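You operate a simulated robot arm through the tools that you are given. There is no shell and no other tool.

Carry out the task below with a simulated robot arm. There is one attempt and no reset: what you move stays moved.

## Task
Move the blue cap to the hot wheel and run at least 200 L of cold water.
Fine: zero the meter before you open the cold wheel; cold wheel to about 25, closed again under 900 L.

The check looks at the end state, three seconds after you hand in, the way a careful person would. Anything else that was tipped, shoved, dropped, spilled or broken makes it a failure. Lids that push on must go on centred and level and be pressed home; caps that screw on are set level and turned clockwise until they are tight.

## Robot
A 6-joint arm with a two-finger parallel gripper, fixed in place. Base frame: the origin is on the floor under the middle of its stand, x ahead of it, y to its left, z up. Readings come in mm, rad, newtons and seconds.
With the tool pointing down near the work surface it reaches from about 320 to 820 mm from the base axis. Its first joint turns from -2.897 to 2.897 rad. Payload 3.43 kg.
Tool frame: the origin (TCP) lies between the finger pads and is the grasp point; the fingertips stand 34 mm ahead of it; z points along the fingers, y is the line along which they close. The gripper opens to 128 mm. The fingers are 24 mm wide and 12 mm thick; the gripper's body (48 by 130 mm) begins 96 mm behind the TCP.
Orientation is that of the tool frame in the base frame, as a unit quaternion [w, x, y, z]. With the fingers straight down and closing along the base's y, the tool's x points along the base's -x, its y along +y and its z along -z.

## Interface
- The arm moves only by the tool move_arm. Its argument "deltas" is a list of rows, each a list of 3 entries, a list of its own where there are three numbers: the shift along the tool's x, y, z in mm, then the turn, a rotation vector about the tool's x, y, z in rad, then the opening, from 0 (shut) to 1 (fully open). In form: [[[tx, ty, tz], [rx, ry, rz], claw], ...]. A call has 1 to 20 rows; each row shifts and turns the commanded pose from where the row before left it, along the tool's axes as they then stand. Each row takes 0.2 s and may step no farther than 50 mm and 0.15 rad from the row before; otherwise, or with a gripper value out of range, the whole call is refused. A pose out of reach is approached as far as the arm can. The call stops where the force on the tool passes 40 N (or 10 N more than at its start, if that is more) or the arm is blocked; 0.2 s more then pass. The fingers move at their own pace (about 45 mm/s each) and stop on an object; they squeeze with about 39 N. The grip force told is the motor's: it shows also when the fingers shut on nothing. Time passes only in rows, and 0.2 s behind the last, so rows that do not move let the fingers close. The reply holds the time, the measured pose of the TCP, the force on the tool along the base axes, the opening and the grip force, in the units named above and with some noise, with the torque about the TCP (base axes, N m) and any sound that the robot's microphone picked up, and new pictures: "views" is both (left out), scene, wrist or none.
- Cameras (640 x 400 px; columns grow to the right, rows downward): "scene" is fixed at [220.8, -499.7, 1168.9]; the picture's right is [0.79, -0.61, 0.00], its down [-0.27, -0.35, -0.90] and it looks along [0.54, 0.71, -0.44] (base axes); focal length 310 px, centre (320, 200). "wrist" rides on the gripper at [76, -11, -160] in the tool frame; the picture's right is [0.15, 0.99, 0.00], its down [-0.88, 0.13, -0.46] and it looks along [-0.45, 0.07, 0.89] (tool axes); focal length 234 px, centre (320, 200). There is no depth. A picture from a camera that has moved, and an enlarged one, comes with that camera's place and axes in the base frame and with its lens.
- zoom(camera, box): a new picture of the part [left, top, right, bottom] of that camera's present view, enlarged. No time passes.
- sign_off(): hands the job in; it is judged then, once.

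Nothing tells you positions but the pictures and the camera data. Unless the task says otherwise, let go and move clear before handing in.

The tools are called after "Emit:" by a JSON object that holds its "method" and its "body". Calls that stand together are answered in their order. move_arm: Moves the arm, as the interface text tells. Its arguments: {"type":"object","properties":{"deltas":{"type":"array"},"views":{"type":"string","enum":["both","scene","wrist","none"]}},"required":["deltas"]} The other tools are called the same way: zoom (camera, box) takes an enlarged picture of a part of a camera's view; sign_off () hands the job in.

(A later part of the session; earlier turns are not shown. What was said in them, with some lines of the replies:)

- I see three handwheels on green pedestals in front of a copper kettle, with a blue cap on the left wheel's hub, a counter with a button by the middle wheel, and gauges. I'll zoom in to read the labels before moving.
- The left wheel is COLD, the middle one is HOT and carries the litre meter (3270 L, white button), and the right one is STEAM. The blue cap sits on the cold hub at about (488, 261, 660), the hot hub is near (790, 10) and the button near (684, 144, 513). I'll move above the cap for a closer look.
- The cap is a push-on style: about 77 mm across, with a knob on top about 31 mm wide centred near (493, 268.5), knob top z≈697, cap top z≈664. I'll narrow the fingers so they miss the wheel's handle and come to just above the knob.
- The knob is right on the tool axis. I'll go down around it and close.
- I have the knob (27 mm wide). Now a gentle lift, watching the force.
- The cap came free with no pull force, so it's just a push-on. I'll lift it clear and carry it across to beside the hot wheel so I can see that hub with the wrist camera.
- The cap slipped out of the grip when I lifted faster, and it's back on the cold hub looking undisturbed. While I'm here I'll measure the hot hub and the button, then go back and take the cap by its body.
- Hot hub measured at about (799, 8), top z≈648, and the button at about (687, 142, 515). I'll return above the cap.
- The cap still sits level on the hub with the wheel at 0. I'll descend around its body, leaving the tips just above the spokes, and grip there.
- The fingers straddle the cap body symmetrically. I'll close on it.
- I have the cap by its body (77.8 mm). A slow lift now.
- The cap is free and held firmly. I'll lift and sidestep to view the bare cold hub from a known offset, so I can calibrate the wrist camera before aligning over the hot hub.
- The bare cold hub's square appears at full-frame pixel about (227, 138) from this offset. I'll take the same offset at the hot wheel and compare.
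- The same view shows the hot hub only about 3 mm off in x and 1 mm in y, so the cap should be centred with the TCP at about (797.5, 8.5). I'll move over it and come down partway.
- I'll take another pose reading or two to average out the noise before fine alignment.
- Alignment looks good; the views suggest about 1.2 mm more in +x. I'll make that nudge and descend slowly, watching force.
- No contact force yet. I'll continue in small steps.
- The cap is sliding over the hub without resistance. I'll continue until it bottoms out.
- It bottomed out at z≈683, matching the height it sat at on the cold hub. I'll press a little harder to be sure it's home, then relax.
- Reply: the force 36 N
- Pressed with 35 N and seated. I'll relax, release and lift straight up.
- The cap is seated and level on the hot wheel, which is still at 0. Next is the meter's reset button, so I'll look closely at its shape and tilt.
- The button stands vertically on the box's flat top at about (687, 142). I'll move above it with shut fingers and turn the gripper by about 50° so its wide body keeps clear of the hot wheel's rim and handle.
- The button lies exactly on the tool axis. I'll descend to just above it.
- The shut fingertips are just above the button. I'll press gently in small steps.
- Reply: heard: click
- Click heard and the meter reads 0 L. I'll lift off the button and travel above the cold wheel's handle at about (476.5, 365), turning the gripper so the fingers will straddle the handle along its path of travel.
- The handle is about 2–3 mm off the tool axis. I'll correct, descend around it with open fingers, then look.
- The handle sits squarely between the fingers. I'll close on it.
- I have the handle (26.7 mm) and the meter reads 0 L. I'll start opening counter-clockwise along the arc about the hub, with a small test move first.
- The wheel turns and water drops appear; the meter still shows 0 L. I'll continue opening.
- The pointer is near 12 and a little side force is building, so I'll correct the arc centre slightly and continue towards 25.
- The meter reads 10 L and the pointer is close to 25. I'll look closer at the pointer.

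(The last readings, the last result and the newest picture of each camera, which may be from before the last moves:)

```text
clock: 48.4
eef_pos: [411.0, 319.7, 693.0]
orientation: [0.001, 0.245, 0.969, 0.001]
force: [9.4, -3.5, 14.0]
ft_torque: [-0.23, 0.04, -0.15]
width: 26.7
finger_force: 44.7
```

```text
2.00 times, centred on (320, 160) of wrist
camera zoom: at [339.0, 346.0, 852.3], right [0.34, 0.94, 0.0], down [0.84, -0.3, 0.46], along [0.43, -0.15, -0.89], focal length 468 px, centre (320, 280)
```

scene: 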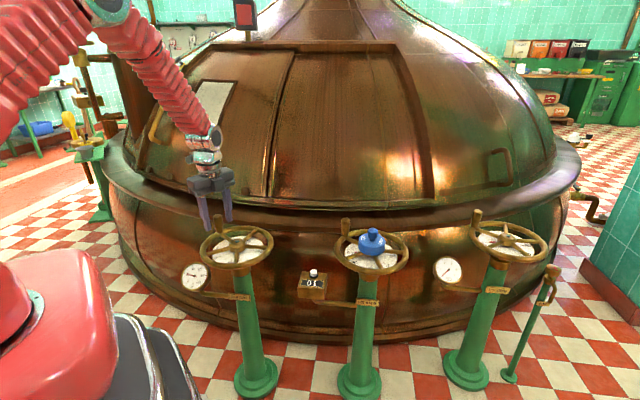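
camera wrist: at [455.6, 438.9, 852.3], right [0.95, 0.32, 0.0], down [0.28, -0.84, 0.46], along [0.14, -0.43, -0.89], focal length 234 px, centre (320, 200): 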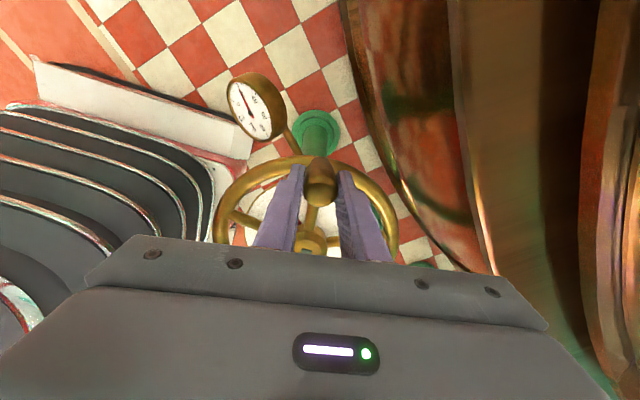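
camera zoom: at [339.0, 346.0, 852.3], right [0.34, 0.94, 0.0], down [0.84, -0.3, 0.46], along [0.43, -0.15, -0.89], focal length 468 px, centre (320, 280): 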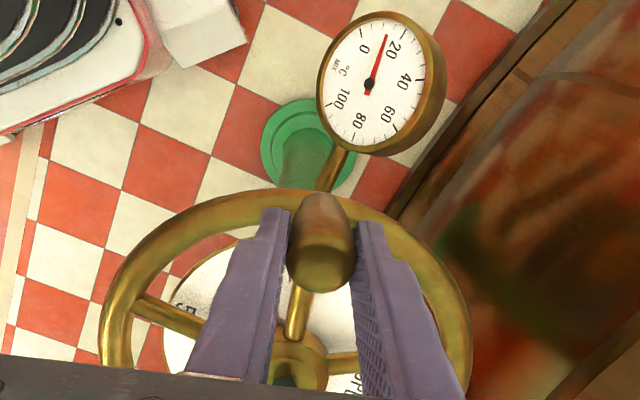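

The pointer sits right on the 25 tick. I'll hold here and watch the meter's rate.

Emit:
{"method": "move_arm", "body": {"deltas": [[[0, 0, 0], [0, 0, 0], 0], [[0, 0, 0], [0, 0, 0], 0], [[0, 0, 0], [0, 0, 0], 0], [[0, 0, 0], [0, 0, 0], 0]], "views": "none"}}

Emit:
{"method": "zoom", "body": {"camera": "scene", "box": [185, 180, 345, 310]}}

Emit:
{"method": "zoom", "body": {"camera": "scene", "box": [212, 238, 262, 268]}}

```text
clock: 49.4
eef_pos: [411.1, 320.2, 692.8]
orientation: [0.0, 0.246, 0.969, 0.0]
force: [22.5, -16.0, 22.0]
ft_torque: [-0.48, -0.41, 0.02]
width: 26.9
finger_force: 44.5
```

```text
3.08 times, centred on (265, 245) of scene
camera zoom: at [220.8, -499.7, 1168.9], right [0.79, -0.61, 0.0], down [-0.27, -0.35, -0.9], along [0.54, 0.71, -0.44], focal length 952 px, centre (489, 62)
```

zoom: 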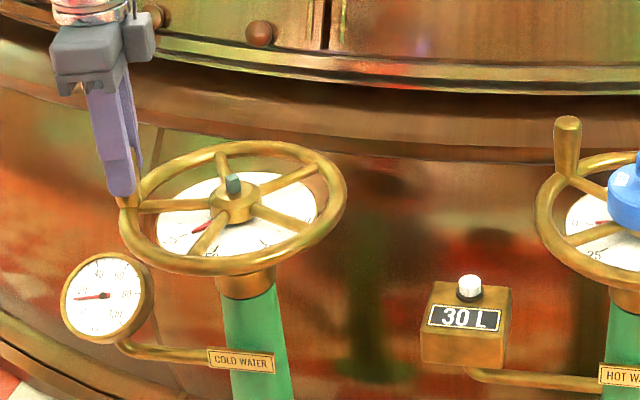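

```text
12.80 times, centred on (237, 253) of scene
camera zoom: at [220.8, -499.7, 1168.9], right [0.79, -0.61, 0.0], down [-0.27, -0.35, -0.9], along [0.54, 0.71, -0.44], focal length 3962 px, centre (1382, -478)
```

zoom: 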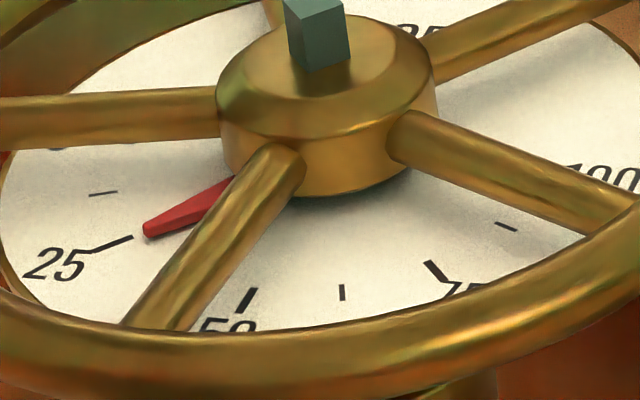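

The flow is about 20 L/s. The holding force is creeping up, so I'll loosen the fingers around the handle (leaving the wheel where it is) while the water runs.

Emit:
{"method": "move_arm", "body": {"deltas": [[[-0.8, 0, -0.8], [0, 0, 0], 0], [[0, 0, 0], [0, 0, 0], 0.33], [[0, 0, 0], [0, 0, 0], 0.33], [[0, 0, 0], [0, 0, 0], 0.33], [[0, 0, 0], [0, 0, 0], 0.33]], "views": "none"}}

Emit:
{"method": "zoom", "body": {"camera": "scene", "box": [185, 180, 345, 310]}}

Emit:
{"method": "zoom", "body": {"camera": "scene", "box": [212, 238, 262, 268]}}

Emit:
{"method": "zoom", "body": {"camera": "wrist", "box": [160, 60, 480, 260]}}

```text
clock: 50.6
eef_pos: [411.5, 318.3, 693.1]
orientation: [-0.001, 0.247, 0.969, 0.0]
force: [-0.6, 0.7, 0.3]
ft_torque: [0.01, 0.0, -0.01]
width: 42.3
finger_force: 0.1
```

```text
3.08 times, centred on (265, 245) of scene
camera zoom: at [220.8, -499.7, 1168.9], right [0.79, -0.61, 0.0], down [-0.27, -0.35, -0.9], along [0.54, 0.71, -0.44], focal length 952 px, centre (489, 62)
```

zoom: 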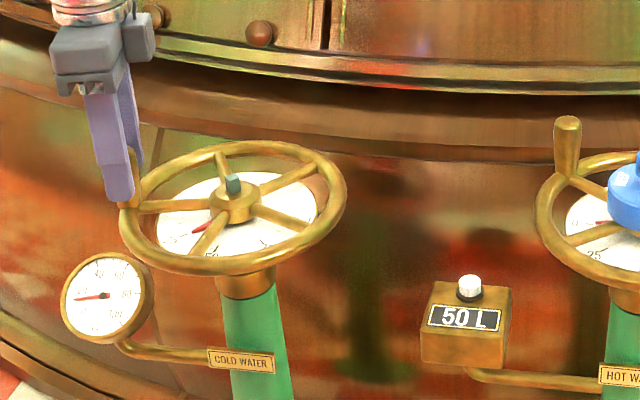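

```text
12.80 times, centred on (237, 253) of scene
camera zoom: at [220.8, -499.7, 1168.9], right [0.79, -0.61, 0.0], down [-0.27, -0.35, -0.9], along [0.54, 0.71, -0.44], focal length 3962 px, centre (1382, -478)
```

zoom: 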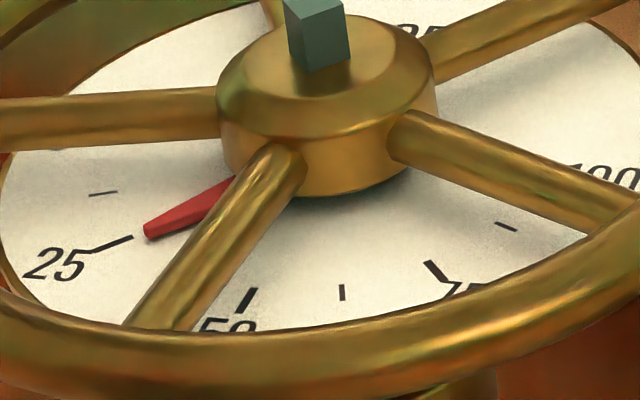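

```text
2.00 times, centred on (320, 160) of wrist
camera zoom: at [338.9, 345.9, 852.3], right [0.34, 0.94, 0.0], down [0.84, -0.3, 0.46], along [0.43, -0.16, -0.89], focal length 468 px, centre (320, 280)
```

zoom: 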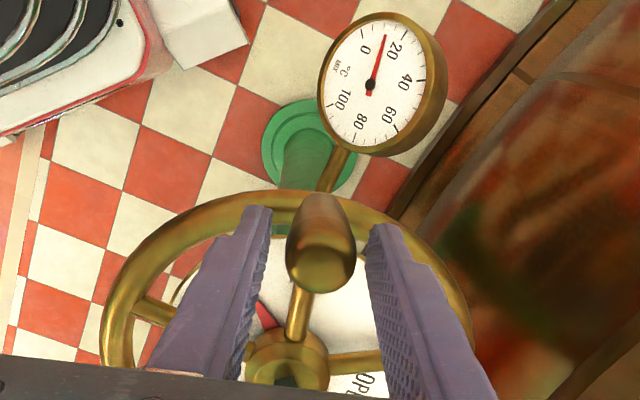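

The wheel stays at 25 on its own, 50 L so far. I'll let it run.

Emit:
{"method": "move_arm", "body": {"deltas": [[[0, 0, 0], [0, 0, 0], 0.33], [[0, 0, 0], [0, 0, 0], 0.33], [[0, 0, 0], [0, 0, 0], 0.33], [[0, 0, 0], [0, 0, 0], 0.33], [[0, 0, 0], [0, 0, 0], 0.33], [[0, 0, 0], [0, 0, 0], 0.33], [[0, 0, 0], [0, 0, 0], 0.33], [[0, 0, 0], [0, 0, 0], 0.33], [[0, 0, 0], [0, 0, 0], 0.33], [[0, 0, 0], [0, 0, 0], 0.33], [[0, 0, 0], [0, 0, 0], 0.33], [[0, 0, 0], [0, 0, 0], 0.33], [[0, 0, 0], [0, 0, 0], 0.33], [[0, 0, 0], [0, 0, 0], 0.33], [[0, 0, 0], [0, 0, 0], 0.33], [[0, 0, 0], [0, 0, 0], 0.33], [[0, 0, 0], [0, 0, 0], 0.33], [[0, 0, 0], [0, 0, 0], 0.33], [[0, 0, 0], [0, 0, 0], 0.33], [[0, 0, 0], [0, 0, 0], 0.33]], "views": "scene"}}

Emit:
{"method": "zoom", "body": {"camera": "scene", "box": [185, 180, 345, 310]}}

```text
clock: 54.8
eef_pos: [411.8, 320.2, 692.9]
orientation: [0.0, 0.246, 0.969, 0.0]
force: [0.7, 0.4, -0.3]
ft_torque: [0.03, -0.02, -0.01]
width: 42.2
finger_force: 0.0
```

scene: 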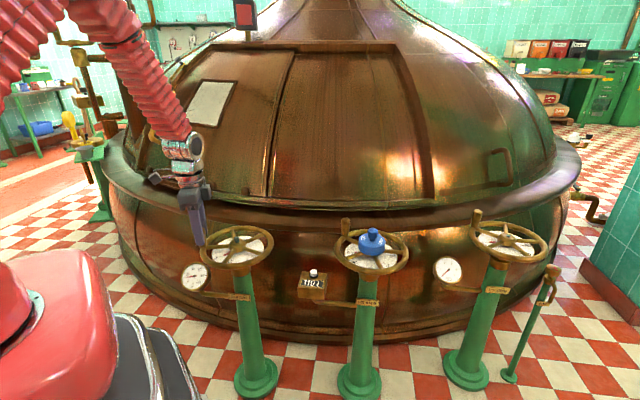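

```text
3.08 times, centred on (265, 245) of scene
camera zoom: at [220.8, -499.7, 1168.9], right [0.79, -0.61, 0.0], down [-0.27, -0.35, -0.9], along [0.54, 0.71, -0.44], focal length 952 px, centre (489, 62)
```

zoom: 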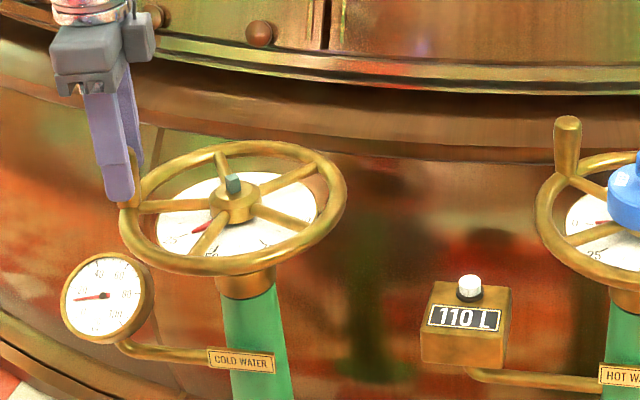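

110 L now, roughly 15 L/s. I'll keep running.

Emit:
{"method": "move_arm", "body": {"deltas": [[[0, 0, 0], [0, 0, 0], 0.33], [[0, 0, 0], [0, 0, 0], 0.33], [[0, 0, 0], [0, 0, 0], 0.33], [[0, 0, 0], [0, 0, 0], 0.33], [[0, 0, 0], [0, 0, 0], 0.33], [[0, 0, 0], [0, 0, 0], 0.33], [[0, 0, 0], [0, 0, 0], 0.33], [[0, 0, 0], [0, 0, 0], 0.33], [[0, 0, 0], [0, 0, 0], 0.33], [[0, 0, 0], [0, 0, 0], 0.33], [[0, 0, 0], [0, 0, 0], 0.33], [[0, 0, 0], [0, 0, 0], 0.33], [[0, 0, 0], [0, 0, 0], 0.33], [[0, 0, 0], [0, 0, 0], 0.33], [[0, 0, 0], [0, 0, 0], 0.33], [[0, 0, 0], [0, 0, 0], 0.33], [[0, 0, 0], [0, 0, 0], 0.33], [[0, 0, 0], [0, 0, 0], 0.33], [[0, 0, 0], [0, 0, 0], 0.33], [[0, 0, 0], [0, 0, 0], 0.33]], "views": "none"}}

Emit:
{"method": "move_arm", "body": {"deltas": [[[0, 0, 0], [0, 0, 0], 0.33], [[0, 0, 0], [0, 0, 0], 0.33], [[0, 0, 0], [0, 0, 0], 0.33], [[0, 0, 0], [0, 0, 0], 0.33], [[0, 0, 0], [0, 0, 0], 0.33], [[0, 0, 0], [0, 0, 0], 0.33], [[0, 0, 0], [0, 0, 0], 0.33], [[0, 0, 0], [0, 0, 0], 0.33], [[0, 0, 0], [0, 0, 0], 0.33], [[0, 0, 0], [0, 0, 0], 0.33], [[0, 0, 0], [0, 0, 0], 0.33], [[0, 0, 0], [0, 0, 0], 0.33], [[0, 0, 0], [0, 0, 0], 0.33], [[0, 0, 0], [0, 0, 0], 0.33], [[0, 0, 0], [0, 0, 0], 0.33], [[0, 0, 0], [0, 0, 0], 0.33], [[0, 0, 0], [0, 0, 0], 0.33], [[0, 0, 0], [0, 0, 0], 0.33], [[0, 0, 0], [0, 0, 0], 0.33], [[0, 0, 0], [0, 0, 0], 0.33]], "views": "none"}}

Emit:
{"method": "zoom", "body": {"camera": "scene", "box": [185, 180, 345, 310]}}

```text
clock: 59.0
eef_pos: [411.5, 320.6, 693.8]
orientation: [0.0, 0.246, 0.969, -0.001]
force: [1.0, 0.2, 0.6]
ft_torque: [0.0, -0.01, -0.01]
width: 42.3
finger_force: 0.1
```

```text
clock: 63.2
eef_pos: [411.3, 319.7, 692.7]
orientation: [0.0, 0.246, 0.969, 0.0]
force: [-0.9, -0.8, 0.0]
ft_torque: [0.01, 0.01, 0.0]
width: 42.1
finger_force: 0.1
```

```text
3.08 times, centred on (265, 245) of scene
camera zoom: at [220.8, -499.7, 1168.9], right [0.79, -0.61, 0.0], down [-0.27, -0.35, -0.9], along [0.54, 0.71, -0.44], focal length 952 px, centre (489, 62)
```

zoom: 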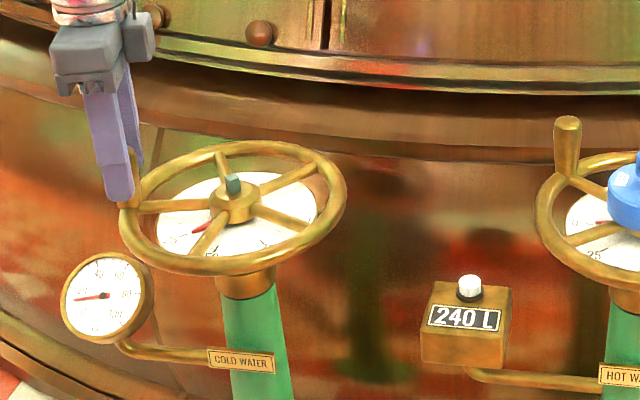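

240 L. One more stretch for a comfortable margin, then I'll regrip and close.

Emit:
{"method": "move_arm", "body": {"deltas": [[[0, 0, 0], [0, 0, 0], 0.33], [[0, 0, 0], [0, 0, 0], 0.33], [[0, 0, 0], [0, 0, 0], 0.33], [[0, 0, 0], [0, 0, 0], 0.33], [[0, 0, 0], [0, 0, 0], 0.33], [[0, 0, 0], [0, 0, 0], 0.33], [[0, 0, 0], [0, 0, 0], 0.33], [[0, 0, 0], [0, 0, 0], 0.33], [[0, 0, 0], [0, 0, 0], 0.33], [[0, 0, 0], [0, 0, 0], 0.33], [[0, 0, 0], [0, 0, 0], 0.33], [[0, 0, 0], [0, 0, 0], 0.33], [[0, 0, 0], [0, 0, 0], 0.33], [[0, 0, 0], [0, 0, 0], 0.33], [[0, 0, 0], [0, 0, 0], 0.33], [[0, 0, 0], [0, 0, 0], 0.33], [[0, 0, 0], [0, 0, 0], 0], [[0, 0, 0], [0, 0, 0], 0], [[0, 0, 0], [0, 0, 0], 0]], "views": "none"}}

Emit:
{"method": "zoom", "body": {"camera": "scene", "box": [185, 180, 345, 310]}}

Emit:
{"method": "zoom", "body": {"camera": "scene", "box": [212, 238, 262, 268]}}

```text
clock: 67.2
eef_pos: [411.3, 320.0, 692.4]
orientation: [-0.001, 0.246, 0.969, 0.001]
force: [0.1, -1.2, 1.0]
ft_torque: [-0.01, 0.06, -0.03]
width: 26.7
finger_force: 45.3
```

```text
3.08 times, centred on (265, 245) of scene
camera zoom: at [220.8, -499.7, 1168.9], right [0.79, -0.61, 0.0], down [-0.27, -0.35, -0.9], along [0.54, 0.71, -0.44], focal length 952 px, centre (489, 62)
```

zoom: 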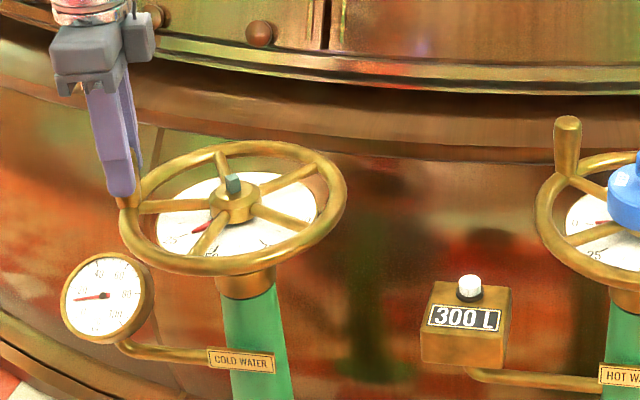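

```text
12.80 times, centred on (237, 253) of scene
camera zoom: at [220.8, -499.7, 1168.9], right [0.79, -0.61, 0.0], down [-0.27, -0.35, -0.9], along [0.54, 0.71, -0.44], focal length 3962 px, centre (1382, -478)
```

zoom: 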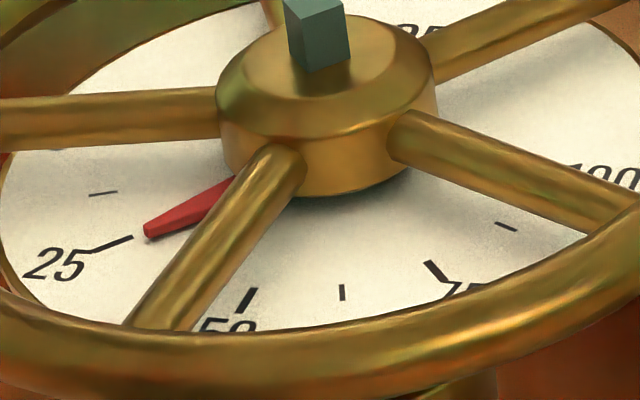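

300 L on the meter and the handle is regripped. Now I'll close clockwise along the refined arc.

Emit:
{"method": "move_arm", "body": {"deltas": [[[-0.93, 9.54, 0], [0, 0, 0.1], 0], [[-0.93, 9.54, 0], [0, 0, 0.1], 0], [[-0.93, 9.54, 0], [0, 0, 0.1], 0], [[-0.93, 9.54, 0], [0, 0, 0.1], 0]], "views": "none"}}

Emit:
{"method": "zoom", "body": {"camera": "scene", "box": [185, 180, 345, 310]}}

```text
clock: 68.2
eef_pos: [436.9, 347.3, 692.7]
orientation: [-0.001, 0.433, 0.901, -0.001]
force: [-5.5, 5.4, -8.6]
ft_torque: [-0.07, -0.18, 0.26]
width: 26.7
finger_force: 45.2
```

```text
3.08 times, centred on (265, 245) of scene
camera zoom: at [220.8, -499.7, 1168.9], right [0.79, -0.61, 0.0], down [-0.27, -0.35, -0.9], along [0.54, 0.71, -0.44], focal length 952 px, centre (489, 62)
```

zoom: 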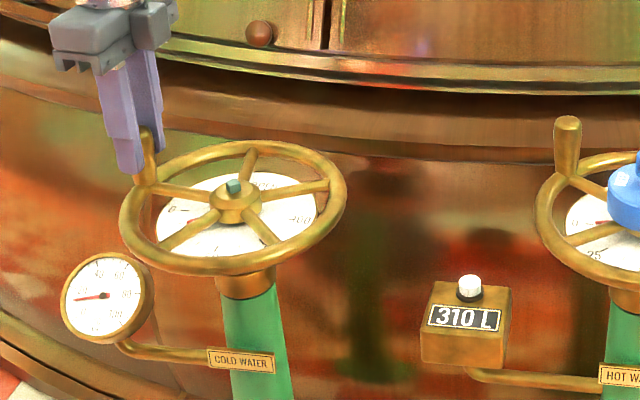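

Emit:
{"method": "move_arm", "body": {"deltas": [[[-0.8, 9.54, 0], [0, 0, 0.1], 0], [[-0.93, 9.54, 0], [0, 0, 0.1], 0], [[-0.93, 9.54, 0], [0, 0, 0.1], 0], [[-0.93, 9.54, 0], [0, 0, 0.1], 0], [[-0.6, 5.7, 0], [0, 0, 0.06], 0]], "views": "none"}}

Emit:
{"method": "zoom", "body": {"camera": "scene", "box": [185, 180, 345, 310]}}

Emit:
{"method": "zoom", "body": {"camera": "scene", "box": [212, 230, 262, 260]}}

```text
clock: 69.4
eef_pos: [477.5, 366.0, 692.8]
orientation: [0.0, 0.628, 0.778, 0.0]
force: [-6.8, 11.9, -8.9]
ft_torque: [0.07, 0.32, -0.16]
width: 26.8
finger_force: 44.8
```

```text
3.08 times, centred on (265, 245) of scene
camera zoom: at [220.8, -499.7, 1168.9], right [0.79, -0.61, 0.0], down [-0.27, -0.35, -0.9], along [0.54, 0.71, -0.44], focal length 952 px, centre (489, 62)
```

zoom: 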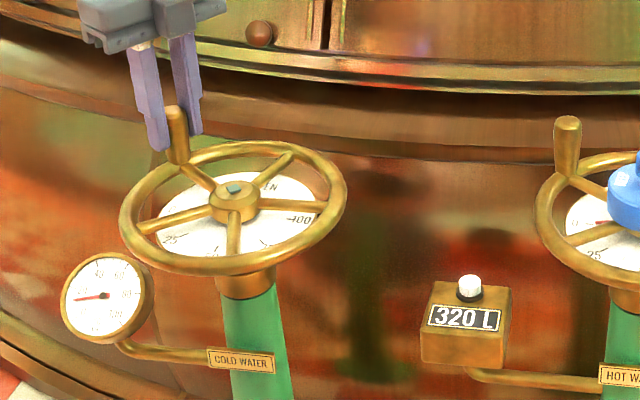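

```text
12.80 times, centred on (237, 245) of scene
camera zoom: at [220.8, -499.7, 1168.9], right [0.79, -0.61, 0.0], down [-0.27, -0.35, -0.9], along [0.54, 0.71, -0.44], focal length 3962 px, centre (1382, -376)
```

zoom: 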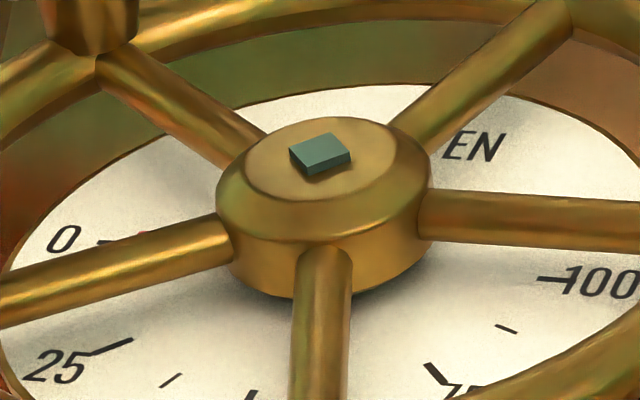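

Almost shut at 320 L. I'll take small steps until I feel the closed stop.

Emit:
{"method": "move_arm", "body": {"deltas": [[[0.5, 1.9, 0], [0, 0, 0.02], 0], [[-0.1, 1.9, 0], [0, 0, 0.02], 0]], "views": "none"}}

Emit:
{"method": "zoom", "body": {"camera": "scene", "box": [212, 230, 262, 260]}}

Emit:
{"method": "zoom", "body": {"camera": "scene", "box": [185, 180, 345, 310]}}

Emit:
{"method": "zoom", "body": {"camera": "wrist", "box": [220, 100, 400, 260]}}

```text
clock: 70.0
eef_pos: [479.6, 364.8, 691.8]
orientation: [0.0, 0.643, 0.766, -0.002]
force: [-14.3, 2.3, -1.0]
ft_torque: [0.45, 0.02, 0.35]
width: 26.8
finger_force: 44.8
```

```text
12.80 times, centred on (237, 245) of scene
camera zoom: at [220.8, -499.7, 1168.9], right [0.79, -0.61, 0.0], down [-0.27, -0.35, -0.9], along [0.54, 0.71, -0.44], focal length 3962 px, centre (1382, -376)
```

zoom: 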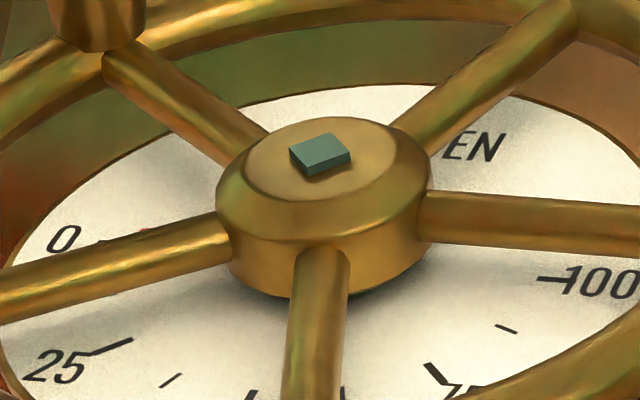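

```text
3.08 times, centred on (265, 245) of scene
camera zoom: at [220.8, -499.7, 1168.9], right [0.79, -0.61, 0.0], down [-0.27, -0.35, -0.9], along [0.54, 0.71, -0.44], focal length 952 px, centre (489, 62)
```

zoom: 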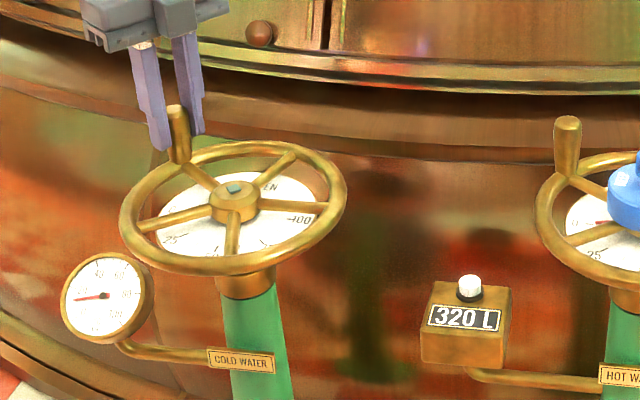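

```text
2.50 times, centred on (310, 180) of wrist
camera zoom: at [456.2, 438.5, 852.3], right [0.95, 0.32, 0.0], down [0.28, -0.84, 0.46], along [0.14, -0.43, -0.89], focal length 585 px, centre (345, 250)
```

zoom: 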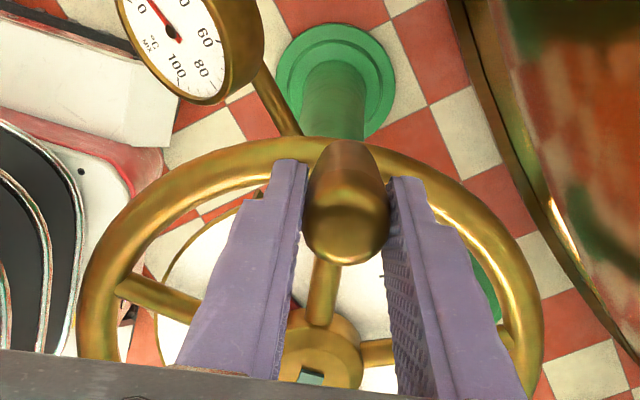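

Emit:
{"method": "zoom", "body": {"camera": "scene", "box": [185, 180, 295, 275]}}

Emit:
{"method": "zoom", "body": {"camera": "scene", "box": [290, 258, 335, 308]}}

```text
4.21 times, centred on (240, 228) of scene
camera zoom: at [220.8, -499.7, 1168.9], right [0.79, -0.61, 0.0], down [-0.27, -0.35, -0.9], along [0.54, 0.71, -0.44], focal length 1303 px, centre (657, 84)
```

zoom: 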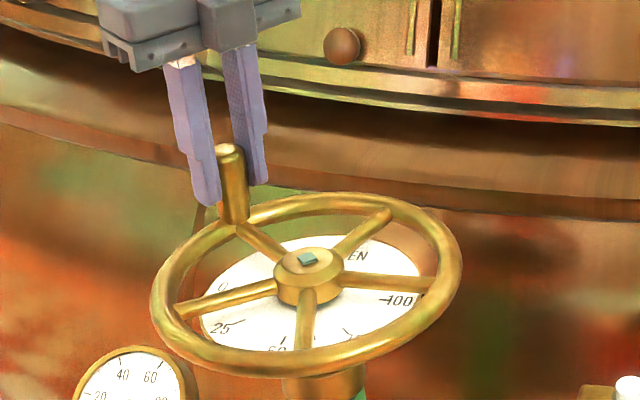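

```text
8.00 times, centred on (312, 283) of scene
camera zoom: at [220.8, -499.7, 1168.9], right [0.79, -0.61, 0.0], down [-0.27, -0.35, -0.9], along [0.54, 0.71, -0.44], focal length 2476 px, centre (380, -464)
```

zoom: 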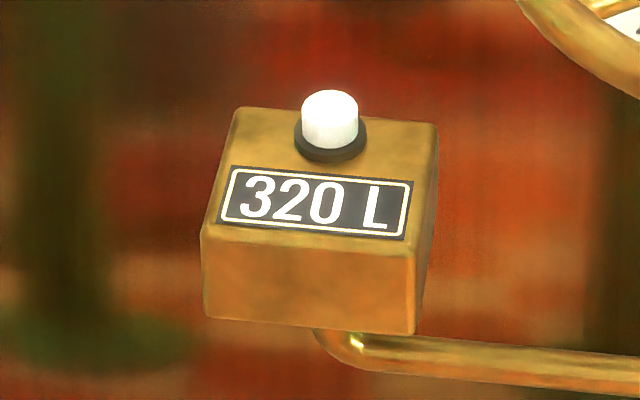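

The wheel matches its original closed position and the stop is being felt. One more small nudge to be sure it's fully shut.

Emit:
{"method": "move_arm", "body": {"deltas": [[[0, 1.0, 0], [0, 0, 0.01], 0], [[0, 0, 0], [0, 0, 0], 0]], "views": "none"}}

Emit:
{"method": "zoom", "body": {"camera": "scene", "box": [212, 230, 262, 260]}}

```text
clock: 70.6
eef_pos: [480.1, 364.0, 693.5]
orientation: [0.0, 0.646, 0.763, -0.002]
force: [-25.0, -2.7, -3.6]
ft_torque: [-0.06, 0.1, 0.08]
width: 26.6
finger_force: 45.3
```

```text
12.80 times, centred on (237, 245) of scene
camera zoom: at [220.8, -499.7, 1168.9], right [0.79, -0.61, 0.0], down [-0.27, -0.35, -0.9], along [0.54, 0.71, -0.44], focal length 3962 px, centre (1382, -376)
```

zoom: 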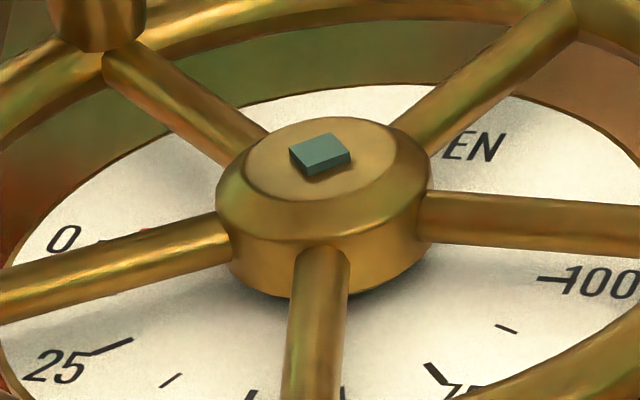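

At the stop: the wheel doesn't move under 25 N. I'll release and lift straight up, clear of the handle.

Emit:
{"method": "move_arm", "body": {"deltas": [[[0, 0, 0], [0, 0, 0], 0.5], [[0, 0, 0], [0, 0, 0], 0.5], [[0, 0, 0], [0, 0, 0], 0.5], [[0, 0, -10], [0, 0, 0], 0.5], [[0, 0, -25], [0, 0, 0], 0.5], [[0, 0, -40], [0, 0, 0], 0.5], [[0, 0, -40], [0, 0, 0], 0.5], [[0, 0, 0], [0, 0, 0], 0.5]]}}

Emit:
{"method": "zoom", "body": {"camera": "wrist", "box": [220, 120, 420, 270]}}

Emit:
{"method": "zoom", "body": {"camera": "scene", "box": [185, 200, 295, 275]}}

Emit:
{"method": "zoom", "body": {"camera": "scene", "box": [290, 200, 420, 310]}}

```text
clock: 72.4
eef_pos: [483.1, 366.4, 806.8]
orientation: [-0.001, 0.647, 0.762, 0.0]
force: [-0.3, 0.4, -0.5]
ft_torque: [-0.01, 0.02, 0.01]
width: 64.0
finger_force: 0.2
camera wrist: at [459.3, 438.8, 966.9], right [0.95, 0.31, 0.0], down [0.27, -0.85, 0.46], along [0.14, -0.43, -0.89], focal length 234 px, centre (320, 200)
```

scene: 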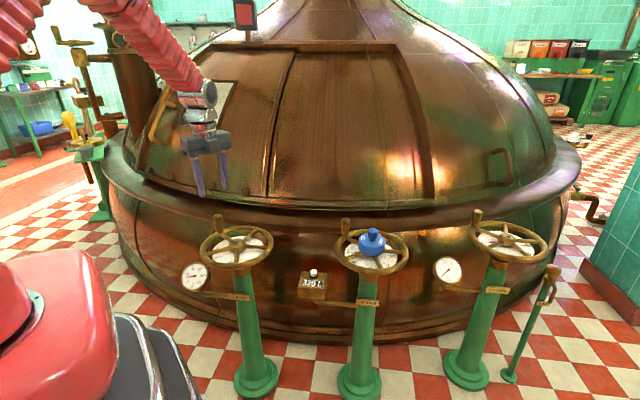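
wrist: 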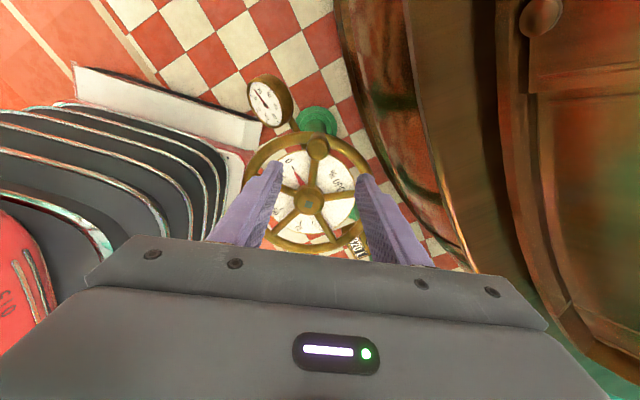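

```text
2.67 times, centred on (320, 195) of wrist
camera zoom: at [459.3, 438.8, 966.9], right [0.95, 0.31, 0.0], down [0.27, -0.85, 0.46], along [0.14, -0.43, -0.89], focal length 624 px, centre (320, 213)
```

zoom: 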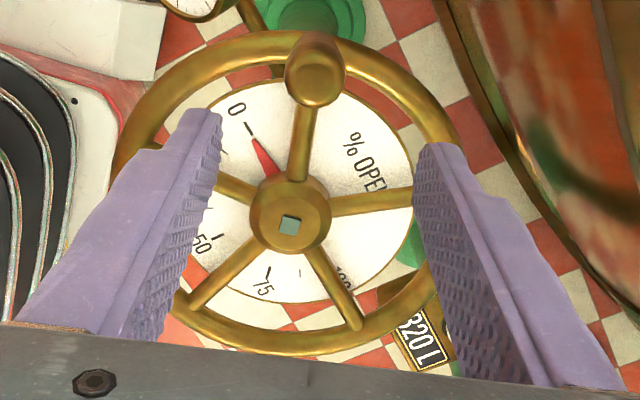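

```text
5.33 times, centred on (240, 238) of scene
camera zoom: at [220.8, -499.7, 1168.9], right [0.79, -0.61, 0.0], down [-0.27, -0.35, -0.9], along [0.54, 0.71, -0.44], focal length 1651 px, centre (747, 0)
```

zoom: 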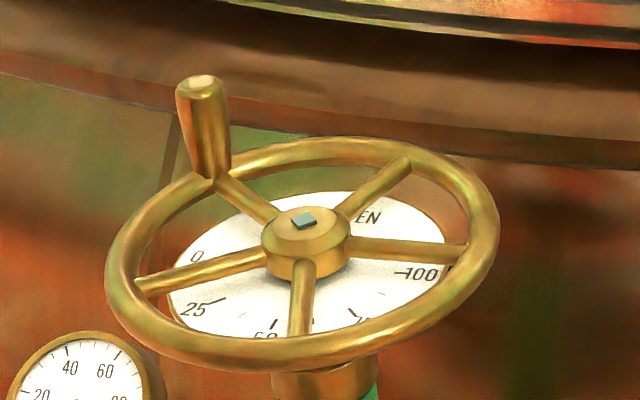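

```text
3.64 times, centred on (355, 255) of scene
camera zoom: at [220.8, -499.7, 1168.9], right [0.79, -0.61, 0.0], down [-0.27, -0.35, -0.9], along [0.54, 0.71, -0.44], focal length 1126 px, centre (193, 0)
```

zoom: 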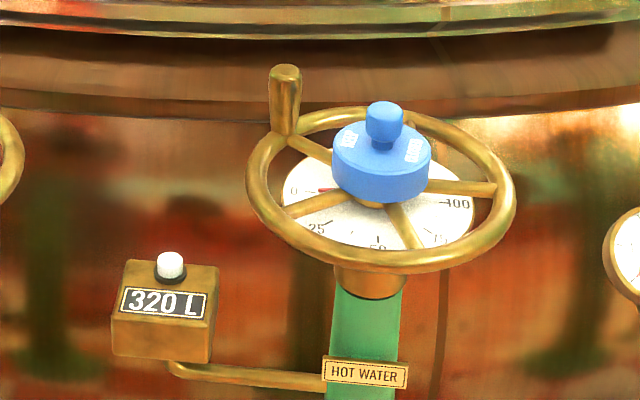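

The cold pointer is back at 0 and the meter reads 320 L. I'll retract the arm to a clear spot and confirm the meter has stopped.

Emit:
{"method": "move_arm", "body": {"deltas": [[[0, 0, -35], [0, 0, 0], 0.5], [[0, 0, -35], [0, 0, 0], 0.5], [[-31.7, -11.8, 0], [0, 0, 0], 0.5], [[-31.7, -11.8, 0], [0, 0, 0], 0.5], [[-31.7, -11.8, 0], [0, 0, 0], 0.5], [[-31.7, -11.8, 0], [0, 0, 0], 0.5], [[-31.7, -11.8, 0], [0, 0, 0], 0.5], [[-31.7, -11.8, 0], [0, 0, 0], 0.5], [[-31.7, -11.8, 0], [0, 0, 0], 0.5], [[-31.7, -11.8, 0], [0, 0, 0], 0.5], [[0, 0, 0], [0, 0, 0], 0.5], [[0, 0, 0], [0, 0, 0], 0.5], [[0, 0, 0], [0, 0, 0], 0.5], [[0, 0, 0], [0, 0, 0], 0.5], [[0, 0, 0], [0, 0, 0], 0.5], [[0, 0, 0], [0, 0, 0], 0.5]]}}

Emit:
{"method": "zoom", "body": {"camera": "scene", "box": [290, 200, 420, 310]}}

Emit:
{"method": "zoom", "body": {"camera": "scene", "box": [345, 210, 400, 260]}}

Emit:
{"method": "zoom", "body": {"camera": "scene", "box": [170, 200, 290, 310]}}

```text
clock: 75.8
eef_pos: [431.0, 99.2, 879.9]
orientation: [0.0, 0.647, 0.762, 0.0]
force: [0.9, -0.1, -0.2]
ft_torque: [-0.01, 0.0, -0.03]
width: 64.0
finger_force: 0.2
camera wrist: at [407.1, 172.1, 1039.1], right [0.95, 0.31, 0.0], down [0.27, -0.85, 0.46], along [0.14, -0.43, -0.89], focal length 234 px, centre (320, 200)
```

scene: 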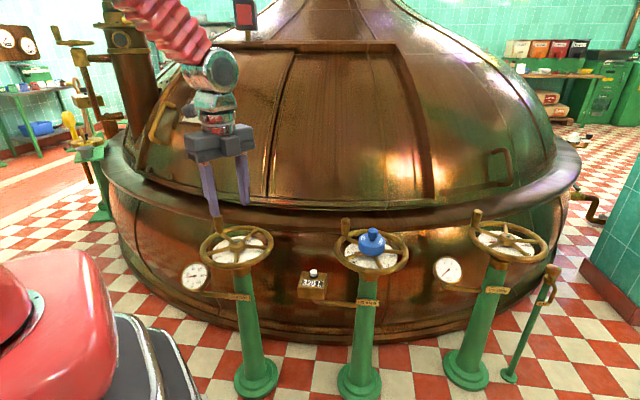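
wrist: 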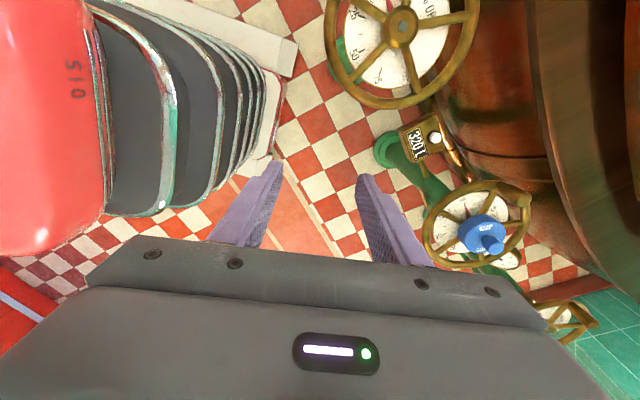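

```text
3.64 times, centred on (355, 255) of scene
camera zoom: at [220.8, -499.7, 1168.9], right [0.79, -0.61, 0.0], down [-0.27, -0.35, -0.9], along [0.54, 0.71, -0.44], focal length 1126 px, centre (193, 0)
```

zoom: 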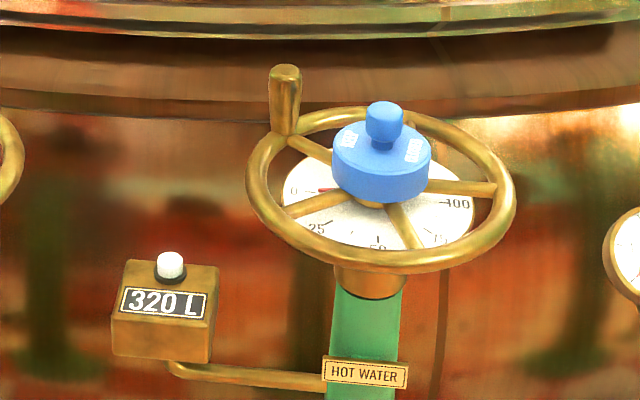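

```text
8.00 times, centred on (372, 235) of scene
camera zoom: at [220.8, -499.7, 1168.9], right [0.79, -0.61, 0.0], down [-0.27, -0.35, -0.9], along [0.54, 0.71, -0.44], focal length 2476 px, centre (-100, -80)
```

zoom: 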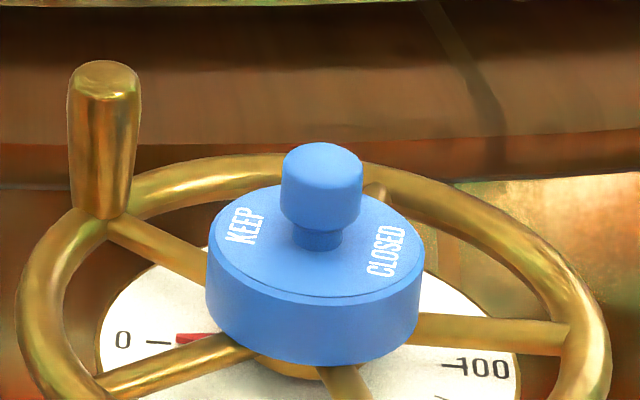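

```text
3.64 times, centred on (230, 255) of scene
camera zoom: at [220.8, -499.7, 1168.9], right [0.79, -0.61, 0.0], down [-0.27, -0.35, -0.9], along [0.54, 0.71, -0.44], focal length 1126 px, centre (647, 0)
```

zoom: 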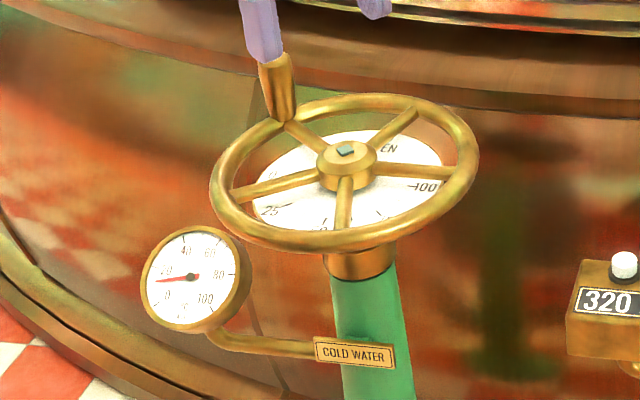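

The meter has held steady at 320 L with the cold wheel at 0. The cap sits level and centred on the closed hot wheel, nothing else was disturbed, and the arm is clear. I'm handing in.

Emit:
{"method": "sign_off", "body": {}}

```text
The job is handed in.
```

The job is done and handed in: the blue cap is on the hot wheel, and 320 L of cold water was run.

- **Cap:** it sits level and centred on the hot hub, pressed down with about 35 N to the same depth it had on the cold hub. The hot wheel stayed at 0 throughout. On my first lift the cap slipped out of the gripper and dropped back onto the cold hub; I re-gripped it by its body and nothing else was touched.
- **Meter:** I pressed the reset button before opening the cold wheel, and it read 0 L.
- **Cold water:** I opened the cold wheel to the 25 mark and let it run. I closed it back to its stop at 0, where it did not move under a further push. The meter ended at 320 L and stayed there.

The gripper was clear of everything when I handed in.
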